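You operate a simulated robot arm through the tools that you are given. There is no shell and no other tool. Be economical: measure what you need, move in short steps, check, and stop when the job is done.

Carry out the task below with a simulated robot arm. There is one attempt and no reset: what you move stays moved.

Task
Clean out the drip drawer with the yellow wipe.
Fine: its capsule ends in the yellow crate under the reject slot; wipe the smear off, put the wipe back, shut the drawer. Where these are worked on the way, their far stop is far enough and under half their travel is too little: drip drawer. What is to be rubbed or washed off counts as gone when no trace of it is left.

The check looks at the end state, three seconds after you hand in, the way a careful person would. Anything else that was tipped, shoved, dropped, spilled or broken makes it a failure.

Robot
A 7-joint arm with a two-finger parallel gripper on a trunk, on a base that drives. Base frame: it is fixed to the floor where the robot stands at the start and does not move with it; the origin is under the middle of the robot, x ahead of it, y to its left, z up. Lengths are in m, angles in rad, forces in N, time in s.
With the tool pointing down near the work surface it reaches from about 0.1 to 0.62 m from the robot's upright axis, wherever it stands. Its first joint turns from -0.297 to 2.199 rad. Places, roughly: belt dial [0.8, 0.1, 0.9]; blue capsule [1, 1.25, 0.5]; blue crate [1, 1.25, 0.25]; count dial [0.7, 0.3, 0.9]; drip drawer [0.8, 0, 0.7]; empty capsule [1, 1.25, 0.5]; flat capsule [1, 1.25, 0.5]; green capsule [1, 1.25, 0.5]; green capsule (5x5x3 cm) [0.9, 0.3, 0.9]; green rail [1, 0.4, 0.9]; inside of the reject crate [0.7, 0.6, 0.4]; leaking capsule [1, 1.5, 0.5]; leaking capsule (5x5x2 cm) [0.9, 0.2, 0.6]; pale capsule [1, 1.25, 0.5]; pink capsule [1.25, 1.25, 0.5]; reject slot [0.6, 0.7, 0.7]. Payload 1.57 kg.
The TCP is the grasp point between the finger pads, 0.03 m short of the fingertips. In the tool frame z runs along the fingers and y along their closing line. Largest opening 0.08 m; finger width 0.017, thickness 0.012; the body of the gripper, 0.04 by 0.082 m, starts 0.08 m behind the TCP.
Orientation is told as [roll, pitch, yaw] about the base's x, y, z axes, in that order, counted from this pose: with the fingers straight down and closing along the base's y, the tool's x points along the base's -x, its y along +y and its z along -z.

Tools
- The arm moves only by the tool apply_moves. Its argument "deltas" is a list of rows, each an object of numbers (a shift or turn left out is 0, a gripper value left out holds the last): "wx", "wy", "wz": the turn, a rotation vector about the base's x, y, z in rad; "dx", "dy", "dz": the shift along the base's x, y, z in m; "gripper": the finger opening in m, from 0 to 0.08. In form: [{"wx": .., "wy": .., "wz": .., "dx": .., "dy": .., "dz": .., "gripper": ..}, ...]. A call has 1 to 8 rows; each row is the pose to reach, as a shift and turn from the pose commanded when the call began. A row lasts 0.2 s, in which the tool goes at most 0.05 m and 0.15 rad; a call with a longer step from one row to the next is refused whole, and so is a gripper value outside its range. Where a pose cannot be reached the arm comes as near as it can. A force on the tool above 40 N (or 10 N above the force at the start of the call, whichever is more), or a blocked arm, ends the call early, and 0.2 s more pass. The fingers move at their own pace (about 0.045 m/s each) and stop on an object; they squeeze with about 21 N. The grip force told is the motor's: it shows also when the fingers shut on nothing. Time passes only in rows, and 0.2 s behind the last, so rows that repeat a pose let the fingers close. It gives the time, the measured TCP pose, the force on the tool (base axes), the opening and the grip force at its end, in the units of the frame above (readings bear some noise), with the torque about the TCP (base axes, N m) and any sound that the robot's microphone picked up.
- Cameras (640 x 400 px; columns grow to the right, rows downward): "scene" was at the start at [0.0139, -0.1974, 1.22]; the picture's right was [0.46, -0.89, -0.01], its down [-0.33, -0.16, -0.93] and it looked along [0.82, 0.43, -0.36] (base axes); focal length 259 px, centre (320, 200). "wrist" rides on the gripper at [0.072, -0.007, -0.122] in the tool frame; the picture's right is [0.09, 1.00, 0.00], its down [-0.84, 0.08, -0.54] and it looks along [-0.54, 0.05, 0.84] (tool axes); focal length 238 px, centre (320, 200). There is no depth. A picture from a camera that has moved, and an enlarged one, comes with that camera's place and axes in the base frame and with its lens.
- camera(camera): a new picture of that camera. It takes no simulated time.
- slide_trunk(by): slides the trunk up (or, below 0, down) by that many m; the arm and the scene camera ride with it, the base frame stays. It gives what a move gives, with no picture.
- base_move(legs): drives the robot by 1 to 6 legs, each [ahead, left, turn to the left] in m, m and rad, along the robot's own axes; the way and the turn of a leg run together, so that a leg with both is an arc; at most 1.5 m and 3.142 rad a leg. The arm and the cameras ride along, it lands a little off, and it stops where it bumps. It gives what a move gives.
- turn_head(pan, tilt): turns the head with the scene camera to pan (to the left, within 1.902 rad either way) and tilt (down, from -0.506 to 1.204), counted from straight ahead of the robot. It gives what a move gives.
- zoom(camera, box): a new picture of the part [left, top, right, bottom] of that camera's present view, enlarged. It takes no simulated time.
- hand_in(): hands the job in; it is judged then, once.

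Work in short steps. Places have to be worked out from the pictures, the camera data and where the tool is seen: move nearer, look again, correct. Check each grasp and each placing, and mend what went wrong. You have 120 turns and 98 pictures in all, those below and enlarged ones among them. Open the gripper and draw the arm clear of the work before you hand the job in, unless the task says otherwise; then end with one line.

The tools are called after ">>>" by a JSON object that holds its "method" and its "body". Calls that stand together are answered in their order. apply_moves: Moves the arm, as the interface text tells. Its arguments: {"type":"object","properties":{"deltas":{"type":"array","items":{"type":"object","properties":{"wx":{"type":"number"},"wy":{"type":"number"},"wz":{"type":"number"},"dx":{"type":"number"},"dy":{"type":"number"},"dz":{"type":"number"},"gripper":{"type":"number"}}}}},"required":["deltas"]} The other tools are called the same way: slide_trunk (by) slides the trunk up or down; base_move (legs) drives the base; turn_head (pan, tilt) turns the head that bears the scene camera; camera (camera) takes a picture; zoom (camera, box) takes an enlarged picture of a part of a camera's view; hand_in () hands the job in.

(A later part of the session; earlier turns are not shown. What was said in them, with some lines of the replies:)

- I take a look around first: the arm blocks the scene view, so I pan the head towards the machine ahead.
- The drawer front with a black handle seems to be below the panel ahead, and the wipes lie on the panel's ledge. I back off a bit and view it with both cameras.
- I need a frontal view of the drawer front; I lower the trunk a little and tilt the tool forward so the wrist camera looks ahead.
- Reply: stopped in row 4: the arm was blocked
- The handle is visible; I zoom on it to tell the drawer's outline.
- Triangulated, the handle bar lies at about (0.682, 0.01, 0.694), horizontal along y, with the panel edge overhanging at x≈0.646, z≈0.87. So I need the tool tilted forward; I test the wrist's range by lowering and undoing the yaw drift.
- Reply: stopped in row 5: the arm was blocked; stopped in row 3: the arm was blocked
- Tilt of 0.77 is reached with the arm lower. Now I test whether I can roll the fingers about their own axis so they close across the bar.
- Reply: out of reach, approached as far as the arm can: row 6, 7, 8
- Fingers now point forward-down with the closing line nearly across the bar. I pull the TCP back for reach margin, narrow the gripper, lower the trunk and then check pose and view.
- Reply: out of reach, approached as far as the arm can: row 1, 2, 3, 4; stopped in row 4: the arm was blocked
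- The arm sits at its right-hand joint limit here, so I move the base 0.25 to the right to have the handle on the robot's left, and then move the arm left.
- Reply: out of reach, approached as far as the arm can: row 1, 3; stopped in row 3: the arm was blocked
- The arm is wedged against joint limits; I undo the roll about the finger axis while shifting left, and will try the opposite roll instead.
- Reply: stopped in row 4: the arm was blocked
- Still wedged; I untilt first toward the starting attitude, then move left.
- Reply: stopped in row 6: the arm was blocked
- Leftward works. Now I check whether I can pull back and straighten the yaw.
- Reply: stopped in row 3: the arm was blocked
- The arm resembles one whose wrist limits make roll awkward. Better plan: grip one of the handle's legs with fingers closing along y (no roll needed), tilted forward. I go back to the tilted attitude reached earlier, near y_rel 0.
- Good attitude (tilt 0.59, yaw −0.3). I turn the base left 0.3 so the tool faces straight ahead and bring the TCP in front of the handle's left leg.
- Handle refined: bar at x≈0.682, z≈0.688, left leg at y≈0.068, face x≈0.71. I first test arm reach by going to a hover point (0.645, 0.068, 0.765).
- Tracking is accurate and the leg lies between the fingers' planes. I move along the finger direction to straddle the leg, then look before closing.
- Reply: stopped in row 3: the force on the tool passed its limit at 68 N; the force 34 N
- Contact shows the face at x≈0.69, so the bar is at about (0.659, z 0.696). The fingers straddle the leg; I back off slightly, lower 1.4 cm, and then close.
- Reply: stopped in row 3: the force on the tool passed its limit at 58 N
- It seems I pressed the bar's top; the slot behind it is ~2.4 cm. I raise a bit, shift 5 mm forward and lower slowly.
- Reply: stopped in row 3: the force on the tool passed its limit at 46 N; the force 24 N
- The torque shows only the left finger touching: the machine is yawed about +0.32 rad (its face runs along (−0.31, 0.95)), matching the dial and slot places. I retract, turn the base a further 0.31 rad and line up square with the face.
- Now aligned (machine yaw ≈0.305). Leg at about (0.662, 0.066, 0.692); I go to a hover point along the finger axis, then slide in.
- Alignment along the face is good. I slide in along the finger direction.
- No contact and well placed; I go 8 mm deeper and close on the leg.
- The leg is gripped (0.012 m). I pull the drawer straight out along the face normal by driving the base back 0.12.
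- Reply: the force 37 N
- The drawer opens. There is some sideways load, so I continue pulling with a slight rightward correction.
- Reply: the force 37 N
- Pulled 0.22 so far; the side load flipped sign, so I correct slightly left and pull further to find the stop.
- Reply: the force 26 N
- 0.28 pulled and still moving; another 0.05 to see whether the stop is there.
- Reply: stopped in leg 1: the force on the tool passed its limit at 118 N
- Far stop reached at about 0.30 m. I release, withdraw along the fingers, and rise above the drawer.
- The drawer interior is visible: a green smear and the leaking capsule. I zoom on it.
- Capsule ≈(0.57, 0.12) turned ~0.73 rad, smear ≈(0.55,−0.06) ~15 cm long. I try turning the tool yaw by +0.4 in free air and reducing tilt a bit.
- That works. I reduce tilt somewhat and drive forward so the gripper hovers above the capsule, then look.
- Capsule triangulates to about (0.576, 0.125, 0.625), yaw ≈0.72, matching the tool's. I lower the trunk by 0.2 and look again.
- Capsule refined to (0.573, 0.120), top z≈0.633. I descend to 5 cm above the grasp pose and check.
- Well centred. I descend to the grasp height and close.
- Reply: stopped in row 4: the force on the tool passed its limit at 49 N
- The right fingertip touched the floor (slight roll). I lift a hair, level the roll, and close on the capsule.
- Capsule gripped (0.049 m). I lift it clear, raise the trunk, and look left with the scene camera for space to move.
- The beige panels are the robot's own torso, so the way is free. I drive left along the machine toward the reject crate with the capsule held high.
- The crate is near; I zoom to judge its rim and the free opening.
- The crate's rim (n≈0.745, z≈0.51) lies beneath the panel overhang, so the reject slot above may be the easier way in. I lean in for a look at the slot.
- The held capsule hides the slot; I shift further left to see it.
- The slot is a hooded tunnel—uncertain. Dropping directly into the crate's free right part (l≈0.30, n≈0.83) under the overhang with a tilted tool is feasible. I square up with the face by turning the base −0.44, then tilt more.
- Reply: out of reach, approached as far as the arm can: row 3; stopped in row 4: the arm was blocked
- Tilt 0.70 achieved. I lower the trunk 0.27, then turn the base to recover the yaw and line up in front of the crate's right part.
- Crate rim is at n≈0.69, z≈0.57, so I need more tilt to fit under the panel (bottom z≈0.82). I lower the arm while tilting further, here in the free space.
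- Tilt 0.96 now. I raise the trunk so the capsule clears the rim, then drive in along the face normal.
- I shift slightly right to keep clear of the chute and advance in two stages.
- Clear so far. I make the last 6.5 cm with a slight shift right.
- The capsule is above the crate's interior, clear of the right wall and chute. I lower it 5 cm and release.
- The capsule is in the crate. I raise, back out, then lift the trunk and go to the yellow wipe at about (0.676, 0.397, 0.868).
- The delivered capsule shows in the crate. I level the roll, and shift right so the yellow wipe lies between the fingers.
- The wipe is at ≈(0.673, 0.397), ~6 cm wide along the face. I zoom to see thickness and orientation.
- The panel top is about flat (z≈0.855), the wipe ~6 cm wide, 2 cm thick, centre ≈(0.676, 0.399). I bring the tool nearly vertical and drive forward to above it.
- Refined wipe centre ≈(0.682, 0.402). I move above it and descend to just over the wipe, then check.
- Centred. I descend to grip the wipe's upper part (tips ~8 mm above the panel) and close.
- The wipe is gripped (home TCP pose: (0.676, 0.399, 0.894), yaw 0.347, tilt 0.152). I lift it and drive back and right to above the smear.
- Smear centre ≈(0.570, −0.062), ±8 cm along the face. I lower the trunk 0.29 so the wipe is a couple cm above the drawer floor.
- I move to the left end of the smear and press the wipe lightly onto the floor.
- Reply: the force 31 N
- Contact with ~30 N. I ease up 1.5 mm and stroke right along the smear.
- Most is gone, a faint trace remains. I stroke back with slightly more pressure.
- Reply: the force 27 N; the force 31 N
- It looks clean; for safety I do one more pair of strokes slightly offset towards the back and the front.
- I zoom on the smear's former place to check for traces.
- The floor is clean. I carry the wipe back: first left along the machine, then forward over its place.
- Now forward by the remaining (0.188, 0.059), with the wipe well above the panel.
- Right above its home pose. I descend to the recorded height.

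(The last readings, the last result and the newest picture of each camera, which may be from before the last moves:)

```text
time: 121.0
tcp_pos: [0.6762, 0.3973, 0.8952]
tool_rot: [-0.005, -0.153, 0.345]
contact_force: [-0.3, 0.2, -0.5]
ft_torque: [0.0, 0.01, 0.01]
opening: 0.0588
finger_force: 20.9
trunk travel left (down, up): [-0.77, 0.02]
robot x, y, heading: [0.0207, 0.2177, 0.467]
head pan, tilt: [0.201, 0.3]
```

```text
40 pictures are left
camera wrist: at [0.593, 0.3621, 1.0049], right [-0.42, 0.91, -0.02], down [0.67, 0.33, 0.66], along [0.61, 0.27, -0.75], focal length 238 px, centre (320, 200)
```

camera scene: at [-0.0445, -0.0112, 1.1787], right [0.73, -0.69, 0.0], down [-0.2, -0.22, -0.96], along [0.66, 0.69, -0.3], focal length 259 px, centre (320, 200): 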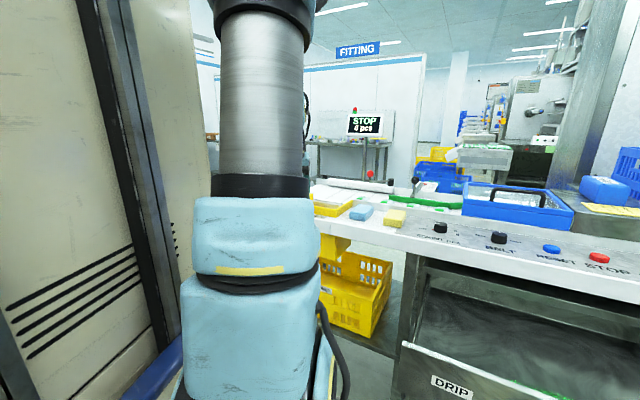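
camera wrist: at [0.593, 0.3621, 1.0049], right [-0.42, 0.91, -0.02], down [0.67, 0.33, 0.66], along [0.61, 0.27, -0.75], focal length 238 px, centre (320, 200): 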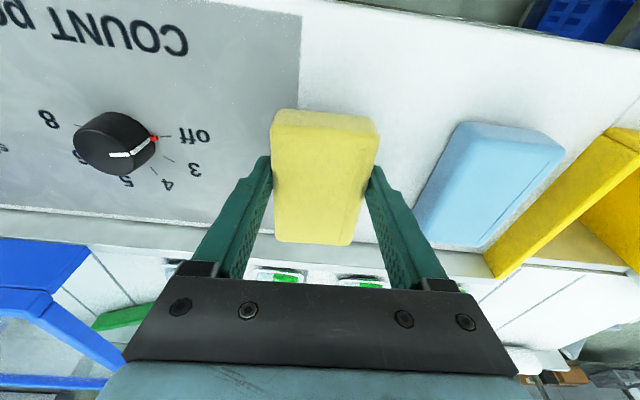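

The wipe slid slightly up in the grip while pressing; I lower a few mm more until contact, then open.

>>> {"method": "apply_moves", "body": {"deltas": [{"dz": -0.002}, {"dz": -0.004}, {"dz": -0.004}]}}

```text
time: 121.8
tcp_pos: [0.675, 0.3972, 0.892]
tool_rot: [-0.004, -0.152, 0.344]
contact_force: [-0.4, 0.3, -0.3]
ft_torque: [-0.03, 0.03, -0.01]
opening: 0.0589
finger_force: 20.9
trunk travel left (down, up): [-0.77, 0.02]
robot x, y, heading: [0.0156, 0.2176, 0.471]
head pan, tilt: [0.201, 0.3]
```

>>> {"method": "apply_moves", "body": {"deltas": [{"dz": -0.002}, {"dz": -0.004}, {"dz": -0.006}, {"dz": -0.006}]}}

```text
time: 122.8
tcp_pos: [0.6749, 0.3963, 0.8845]
tool_rot: [-0.005, -0.152, 0.345]
contact_force: [-0.7, -0.4, 0.2]
ft_torque: [0.01, -0.03, 0.0]
opening: 0.0586
finger_force: 21.6
trunk travel left (down, up): [-0.77, 0.02]
robot x, y, heading: [0.0196, 0.2151, 0.468]
head pan, tilt: [0.201, 0.3]
```

No contact yet; I check the view.

>>> {"method": "zoom", "body": {"camera": "wrist", "box": [200, 60, 520, 260]}}

```text
2.00 times, centred on (360, 160) of wrist
camera zoom: at [0.5922, 0.3623, 0.9948], right [-0.42, 0.91, -0.02], down [0.67, 0.33, 0.66], along [0.61, 0.27, -0.75], focal length 477 px, centre (240, 280)
```

zoom: 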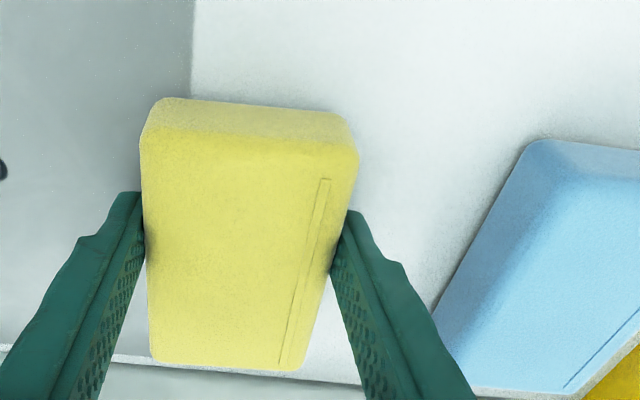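

I continue lowering in 2 mm steps until contact.

>>> {"method": "apply_moves", "body": {"deltas": [{"dz": -0.002}, {"dz": -0.004}, {"dz": -0.004}]}}

```text
time: 123.6
tcp_pos: [0.6757, 0.3973, 0.8829]
tool_rot: [-0.005, -0.155, 0.345]
contact_force: [-2.9, -3.9, 27.0]
ft_torque: [0.03, 0.17, -0.04]
opening: 0.0587
finger_force: 21.0
trunk travel left (down, up): [-0.77, 0.02]
robot x, y, heading: [0.0165, 0.2161, 0.467]
head pan, tilt: [0.201, 0.3]
```

Contact. I ease off a millimetre, open, and rise.

>>> {"method": "apply_moves", "body": {"deltas": [{"dz": 0.001}, {"dz": 0.001, "gripper": 0.08}, {"dz": 0.001, "gripper": 0.08}, {"dz": 0.001, "gripper": 0.08}, {"dz": 0.03}, {"dz": 0.07}, {"dz": 0.11}]}}

>>> {"method": "camera", "body": {"camera": "wrist"}}

```text
time: 125.2
tcp_pos: [0.6761, 0.3977, 0.9921]
tool_rot: [-0.005, -0.151, 0.343]
contact_force: [0.6, 0.1, -0.1]
ft_torque: [-0.01, 0.01, 0.01]
opening: 0.0799
finger_force: 0.1
trunk travel left (down, up): [-0.77, 0.02]
robot x, y, heading: [0.0188, 0.217, 0.467]
head pan, tilt: [0.201, 0.3]
```

```text
38 pictures are left
camera wrist: at [0.5927, 0.363, 1.1019], right [-0.42, 0.91, -0.02], down [0.68, 0.33, 0.66], along [0.61, 0.27, -0.75], focal length 238 px, centre (320, 200)
```

wrist: 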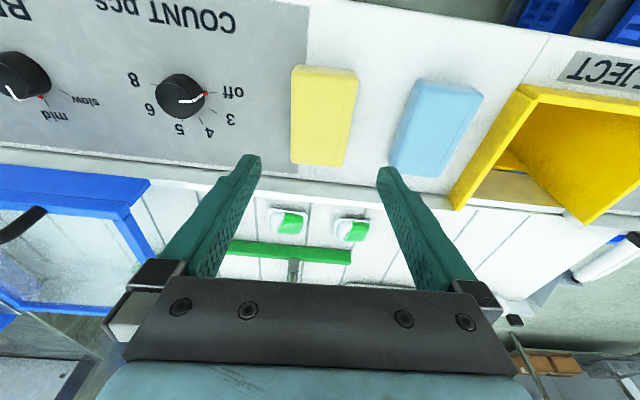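

The wipe is back in place. Next, shutting the drawer: I back off, move right in front of the drawer, and close the gripper.

>>> {"method": "base_move", "body": {"legs": [[-0.5, 0.08, 0], [-0.059, -0.361, 0]]}}

>>> {"method": "apply_moves", "body": {"deltas": [{"dz": -0.04, "gripper": 0.0}, {"dz": -0.08, "wx": 0.03, "wy": -0.08}, {"dz": -0.12, "wx": 0.07, "wy": -0.18}, {"dz": -0.15, "wx": 0.11, "wy": -0.3}, {"dz": -0.18, "wx": 0.15, "wy": -0.42}, {"dz": -0.2, "wx": 0.19, "wy": -0.53}]}}

>>> {"method": "camera", "body": {"camera": "wrist"}}

```text
time: 130.1
tcp_pos: [0.2968, -0.1084, 0.9928]
tool_rot: [-0.006, -0.153, 0.342]
contact_force: [0.6, -0.8, 0.3]
ft_torque: [-0.04, 0.02, 0.0]
opening: 0.0801
finger_force: 0.1
trunk travel left (down, up): [-0.77, 0.02]
robot x, y, heading: [-0.3628, -0.2922, 0.469]
head pan, tilt: [0.201, 0.3]
```

```text
time: 131.5
tcp_pos: [0.2974, -0.1083, 0.7924]
tool_rot: [-0.006, -0.714, 0.342]
contact_force: [-0.9, 0.6, 1.0]
ft_torque: [0.02, -0.01, 0.0]
opening: 0.0
finger_force: 21.3
trunk travel left (down, up): [-0.77, 0.02]
robot x, y, heading: [-0.3631, -0.2869, 0.466]
head pan, tilt: [0.201, 0.3]
```

```text
37 pictures are left
camera wrist: at [0.1713, -0.1584, 0.837], right [-0.4, 0.92, -0.07], down [0.23, 0.17, 0.96], along [0.89, 0.37, -0.28], focal length 238 px, centre (320, 200)
```

wrist: 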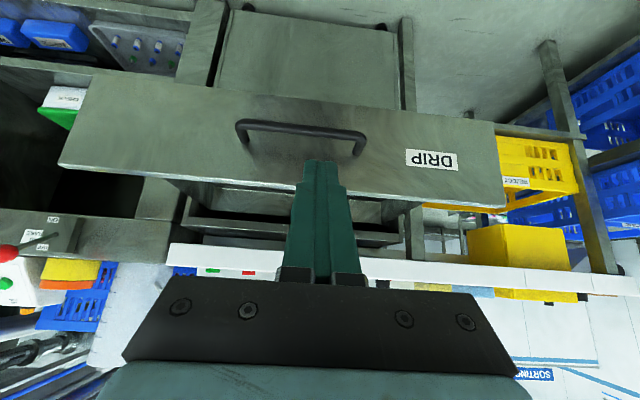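

Drawer and handle are straight ahead. I lower so the fingertips meet the face left of the handle at z≈0.69, and approach.

>>> {"method": "slide_trunk", "body": {"by": -0.08}}

>>> {"method": "base_move", "body": {"legs": [[0.09, 0.077, 0]]}}

>>> {"method": "camera", "body": {"camera": "wrist"}}

```text
time: 132.7
tcp_pos: [0.2972, -0.1087, 0.7135]
tool_rot: [-0.005, -0.713, 0.345]
contact_force: [0.0, 1.3, 0.3]
ft_torque: [0.03, 0.02, 0.0]
opening: 0.0001
finger_force: 21.7
trunk travel left (down, up): [-0.69, 0.1]
robot x, y, heading: [-0.3661, -0.2892, 0.468]
head pan, tilt: [0.201, 0.3]
```

```text
time: 133.9
tcp_pos: [0.3431, 0.0023, 0.7124]
tool_rot: [-0.005, -0.717, 0.344]
contact_force: [-0.8, 0.5, -0.2]
ft_torque: [0.03, 0.06, 0.0]
opening: 0.0
finger_force: 21.4
trunk travel left (down, up): [-0.69, 0.1]
robot x, y, heading: [-0.3143, -0.1773, 0.474]
head pan, tilt: [0.201, 0.3]
```

```text
36 pictures are left
camera wrist: at [0.2174, -0.0488, 0.7572], right [-0.4, 0.92, -0.06], down [0.23, 0.17, 0.96], along [0.89, 0.37, -0.28], focal length 238 px, centre (320, 200)
```

wrist: 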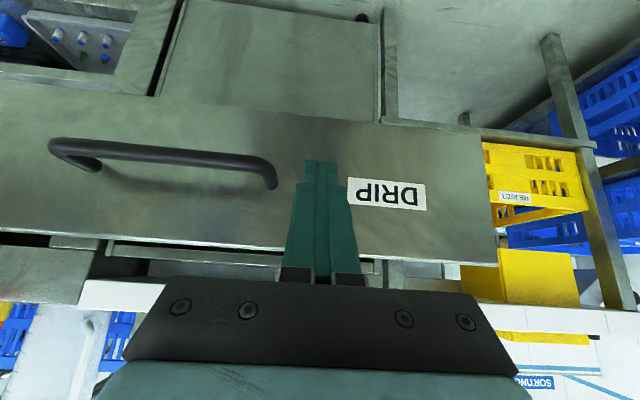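

Good spot. I push along the normal by 0.18 and check.

>>> {"method": "base_move", "body": {"legs": [[0.178, -0.03, 0]]}}

```text
time: 135.5
tcp_pos: [0.5167, 0.0542, 0.7127]
tool_rot: [-0.005, -0.716, 0.344]
contact_force: [0.3, -0.4, 0.7]
ft_torque: [0.01, 0.0, 0.0]
opening: 0.0
finger_force: 21.0
trunk travel left (down, up): [-0.69, 0.1]
robot x, y, heading: [-0.1406, -0.1268, 0.466]
head pan, tilt: [0.201, 0.3]
```

>>> {"method": "camera", "body": {"camera": "wrist"}}

```text
35 pictures are left
camera wrist: at [0.392, 0.0052, 0.7572], right [-0.4, 0.92, -0.06], down [0.23, 0.17, 0.96], along [0.89, 0.37, -0.28], focal length 238 px, centre (320, 200)
```

wrist: 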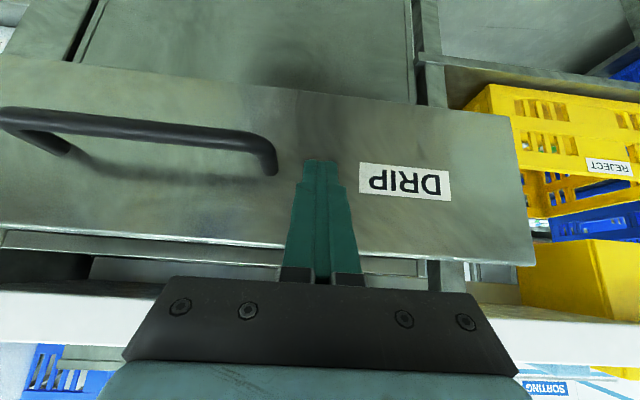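

The drawer slides in. I push the remaining ~0.155 until it stops.

>>> {"method": "base_move", "body": {"legs": [[0.128, -0.0215, 0]]}}

>>> {"method": "base_move", "body": {"legs": [[0.035, -0.006, 0]]}}

>>> {"method": "camera", "body": {"camera": "wrist"}}

```text
time: 136.7
tcp_pos: [0.641, 0.0927, 0.7119]
tool_rot: [-0.006, -0.716, 0.344]
contact_force: [-0.1, 0.1, 0.1]
ft_torque: [0.0, 0.02, -0.01]
opening: 0.0001
finger_force: 20.8
trunk travel left (down, up): [-0.69, 0.1]
robot x, y, heading: [-0.0169, -0.0868, 0.465]
head pan, tilt: [0.201, 0.3]
```

```text
time: 137.7
tcp_pos: [0.6603, 0.0974, 0.7084]
tool_rot: [-0.009, -0.694, 0.346]
contact_force: [-1.0, 0.5, -0.1]
ft_torque: [0.02, -0.03, 0.0]
opening: 0.0005
finger_force: 21.0
trunk travel left (down, up): [-0.69, 0.1]
robot x, y, heading: [0.0066, -0.0806, 0.47]
head pan, tilt: [0.201, 0.3]
stopped in leg 1: the force on the tool passed its limit at 77 N (the readings are from after the stop); the commanded pose is now the measured one
```

```text
34 pictures are left
camera wrist: at [0.5358, 0.0488, 0.7562], right [-0.4, 0.92, -0.07], down [0.25, 0.18, 0.95], along [0.88, 0.36, -0.3], focal length 238 px, centre (320, 200)
```

wrist: 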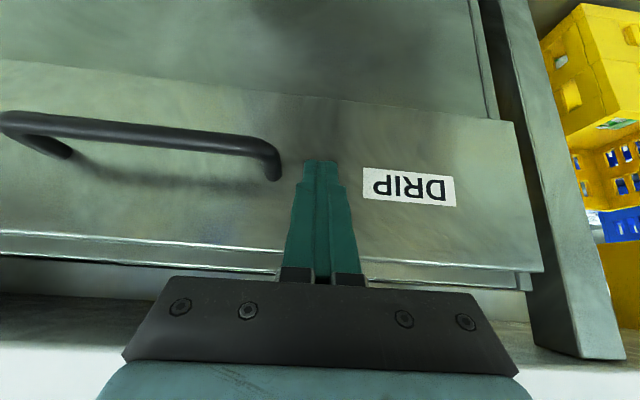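

The push ended at the stop with the face at n≈0.684, its original place. I back away, open the gripper and check everything.

>>> {"method": "base_move", "body": {"legs": [[-0.3, 0.05, 0]]}}

>>> {"method": "apply_moves", "body": {"deltas": [{"gripper": 0.04}, {"gripper": 0.08}, {"gripper": 0.08}]}}

>>> {"method": "slide_trunk", "body": {"by": 0.1}}

>>> {"method": "camera", "body": {"camera": "wrist"}}

>>> {"method": "turn_head", "body": {"pan": -0.15, "tilt": 0.45}}

>>> {"method": "camera", "body": {"camera": "scene"}}

```text
time: 139.7
tcp_pos: [0.3695, 0.0065, 0.7104]
tool_rot: [-0.009, -0.696, 0.341]
contact_force: [0.6, -0.2, 0.0]
ft_torque: [0.04, 0.02, -0.02]
opening: 0.0
finger_force: 21.2
trunk travel left (down, up): [-0.69, 0.1]
robot x, y, heading: [-0.2841, -0.1689, 0.468]
head pan, tilt: [0.201, 0.3]
```

```text
time: 140.5
tcp_pos: [0.3698, 0.006, 0.7108]
tool_rot: [-0.007, -0.697, 0.34]
contact_force: [-0.1, 1.3, -0.7]
ft_torque: [0.01, 0.04, 0.0]
opening: 0.0658
finger_force: 0.1
trunk travel left (down, up): [-0.69, 0.1]
robot x, y, heading: [-0.284, -0.1707, 0.467]
head pan, tilt: [0.201, 0.3]
```

```text
time: 141.8
tcp_pos: [0.3689, 0.0066, 0.809]
tool_rot: [-0.007, -0.696, 0.343]
contact_force: [-0.4, -0.7, -0.7]
ft_torque: [0.01, -0.01, -0.01]
opening: 0.0801
finger_force: 0.0
trunk travel left (down, up): [-0.79, 0.0]
robot x, y, heading: [-0.2845, -0.1672, 0.467]
head pan, tilt: [0.201, 0.3]
```

```text
33 pictures are left
camera wrist: at [0.2451, -0.0427, 0.8563], right [-0.4, 0.92, -0.06], down [0.25, 0.18, 0.95], along [0.88, 0.36, -0.3], focal length 238 px, centre (320, 200)
```

wrist: 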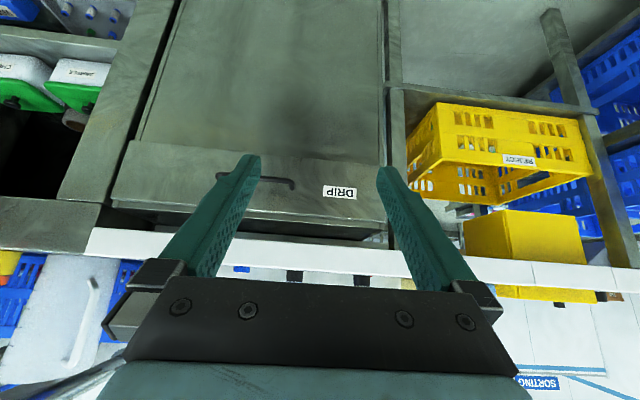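

```text
time: 142.7
tcp_pos: [0.3698, 0.0053, 0.8089]
tool_rot: [-0.009, -0.697, 0.342]
contact_force: [0.1, 0.2, -0.8]
ft_torque: [0.0, 0.02, 0.01]
opening: 0.0799
finger_force: 0.1
trunk travel left (down, up): [-0.79, 0.0]
robot x, y, heading: [-0.2811, -0.1718, 0.469]
head pan, tilt: [-0.15, 0.45]
```

```text
32 pictures are left
camera scene: at [-0.1625, -0.3824, 1.4298], right [0.31, -0.95, 0.0], down [-0.41, -0.14, -0.9], along [0.86, 0.28, -0.43], focal length 259 px, centre (320, 200)
```

scene: 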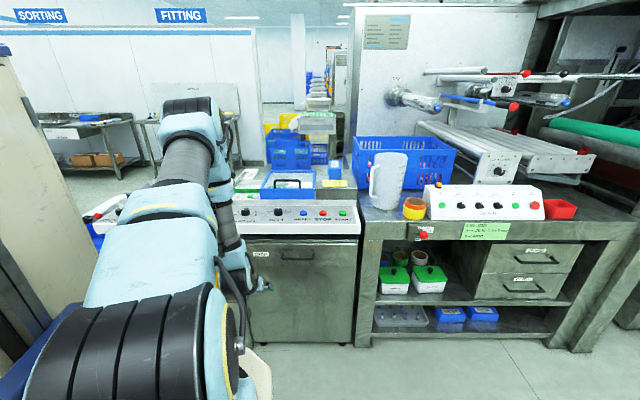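

I zoom to confirm the drawer's front is flush.

>>> {"method": "zoom", "body": {"camera": "scene", "box": [220, 190, 380, 290]}}

>>> {"method": "zoom", "body": {"camera": "wrist", "box": [90, 100, 410, 300]}}

```text
4.00 times, centred on (300, 240) of scene
camera zoom: at [-0.1625, -0.3824, 1.4298], right [0.31, -0.95, 0.0], down [-0.41, -0.14, -0.9], along [0.86, 0.28, -0.43], focal length 1037 px, centre (400, 40)
```

zoom: 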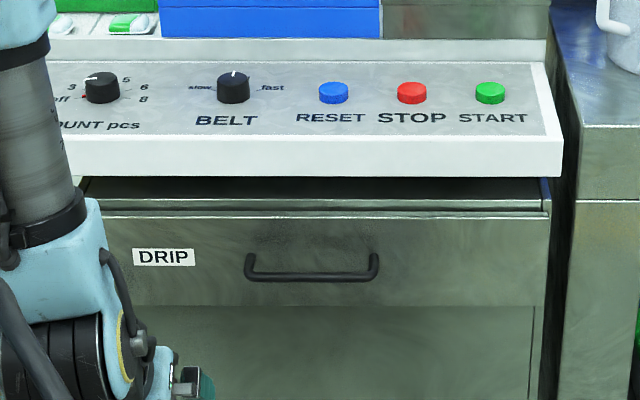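

```text
2.00 times, centred on (250, 200) of wrist
camera zoom: at [0.2451, -0.0427, 0.8564], right [-0.4, 0.92, -0.06], down [0.25, 0.18, 0.95], along [0.88, 0.36, -0.3], focal length 477 px, centre (460, 200)
```

zoom: 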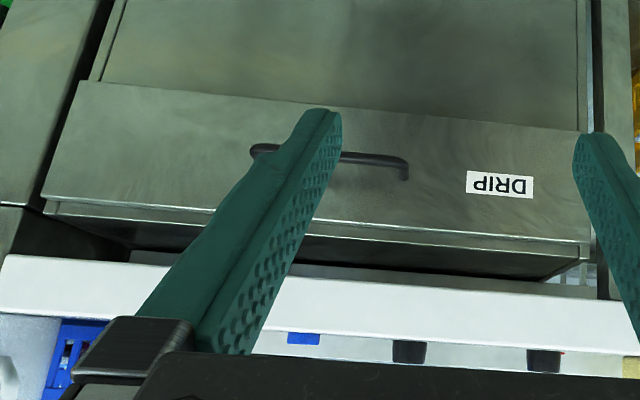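

Front flush as at the start, wipe in place, capsule in crate, drawer shut and arm clear with the gripper open; I hand in.

>>> {"method": "hand_in", "body": {}}

```text
The job is handed in.
```

The leaking capsule is in the yellow crate under the reject slot, the smear is wiped off, the yellow wipe is back in its place, and the drip drawer is shut. I handed the job in.
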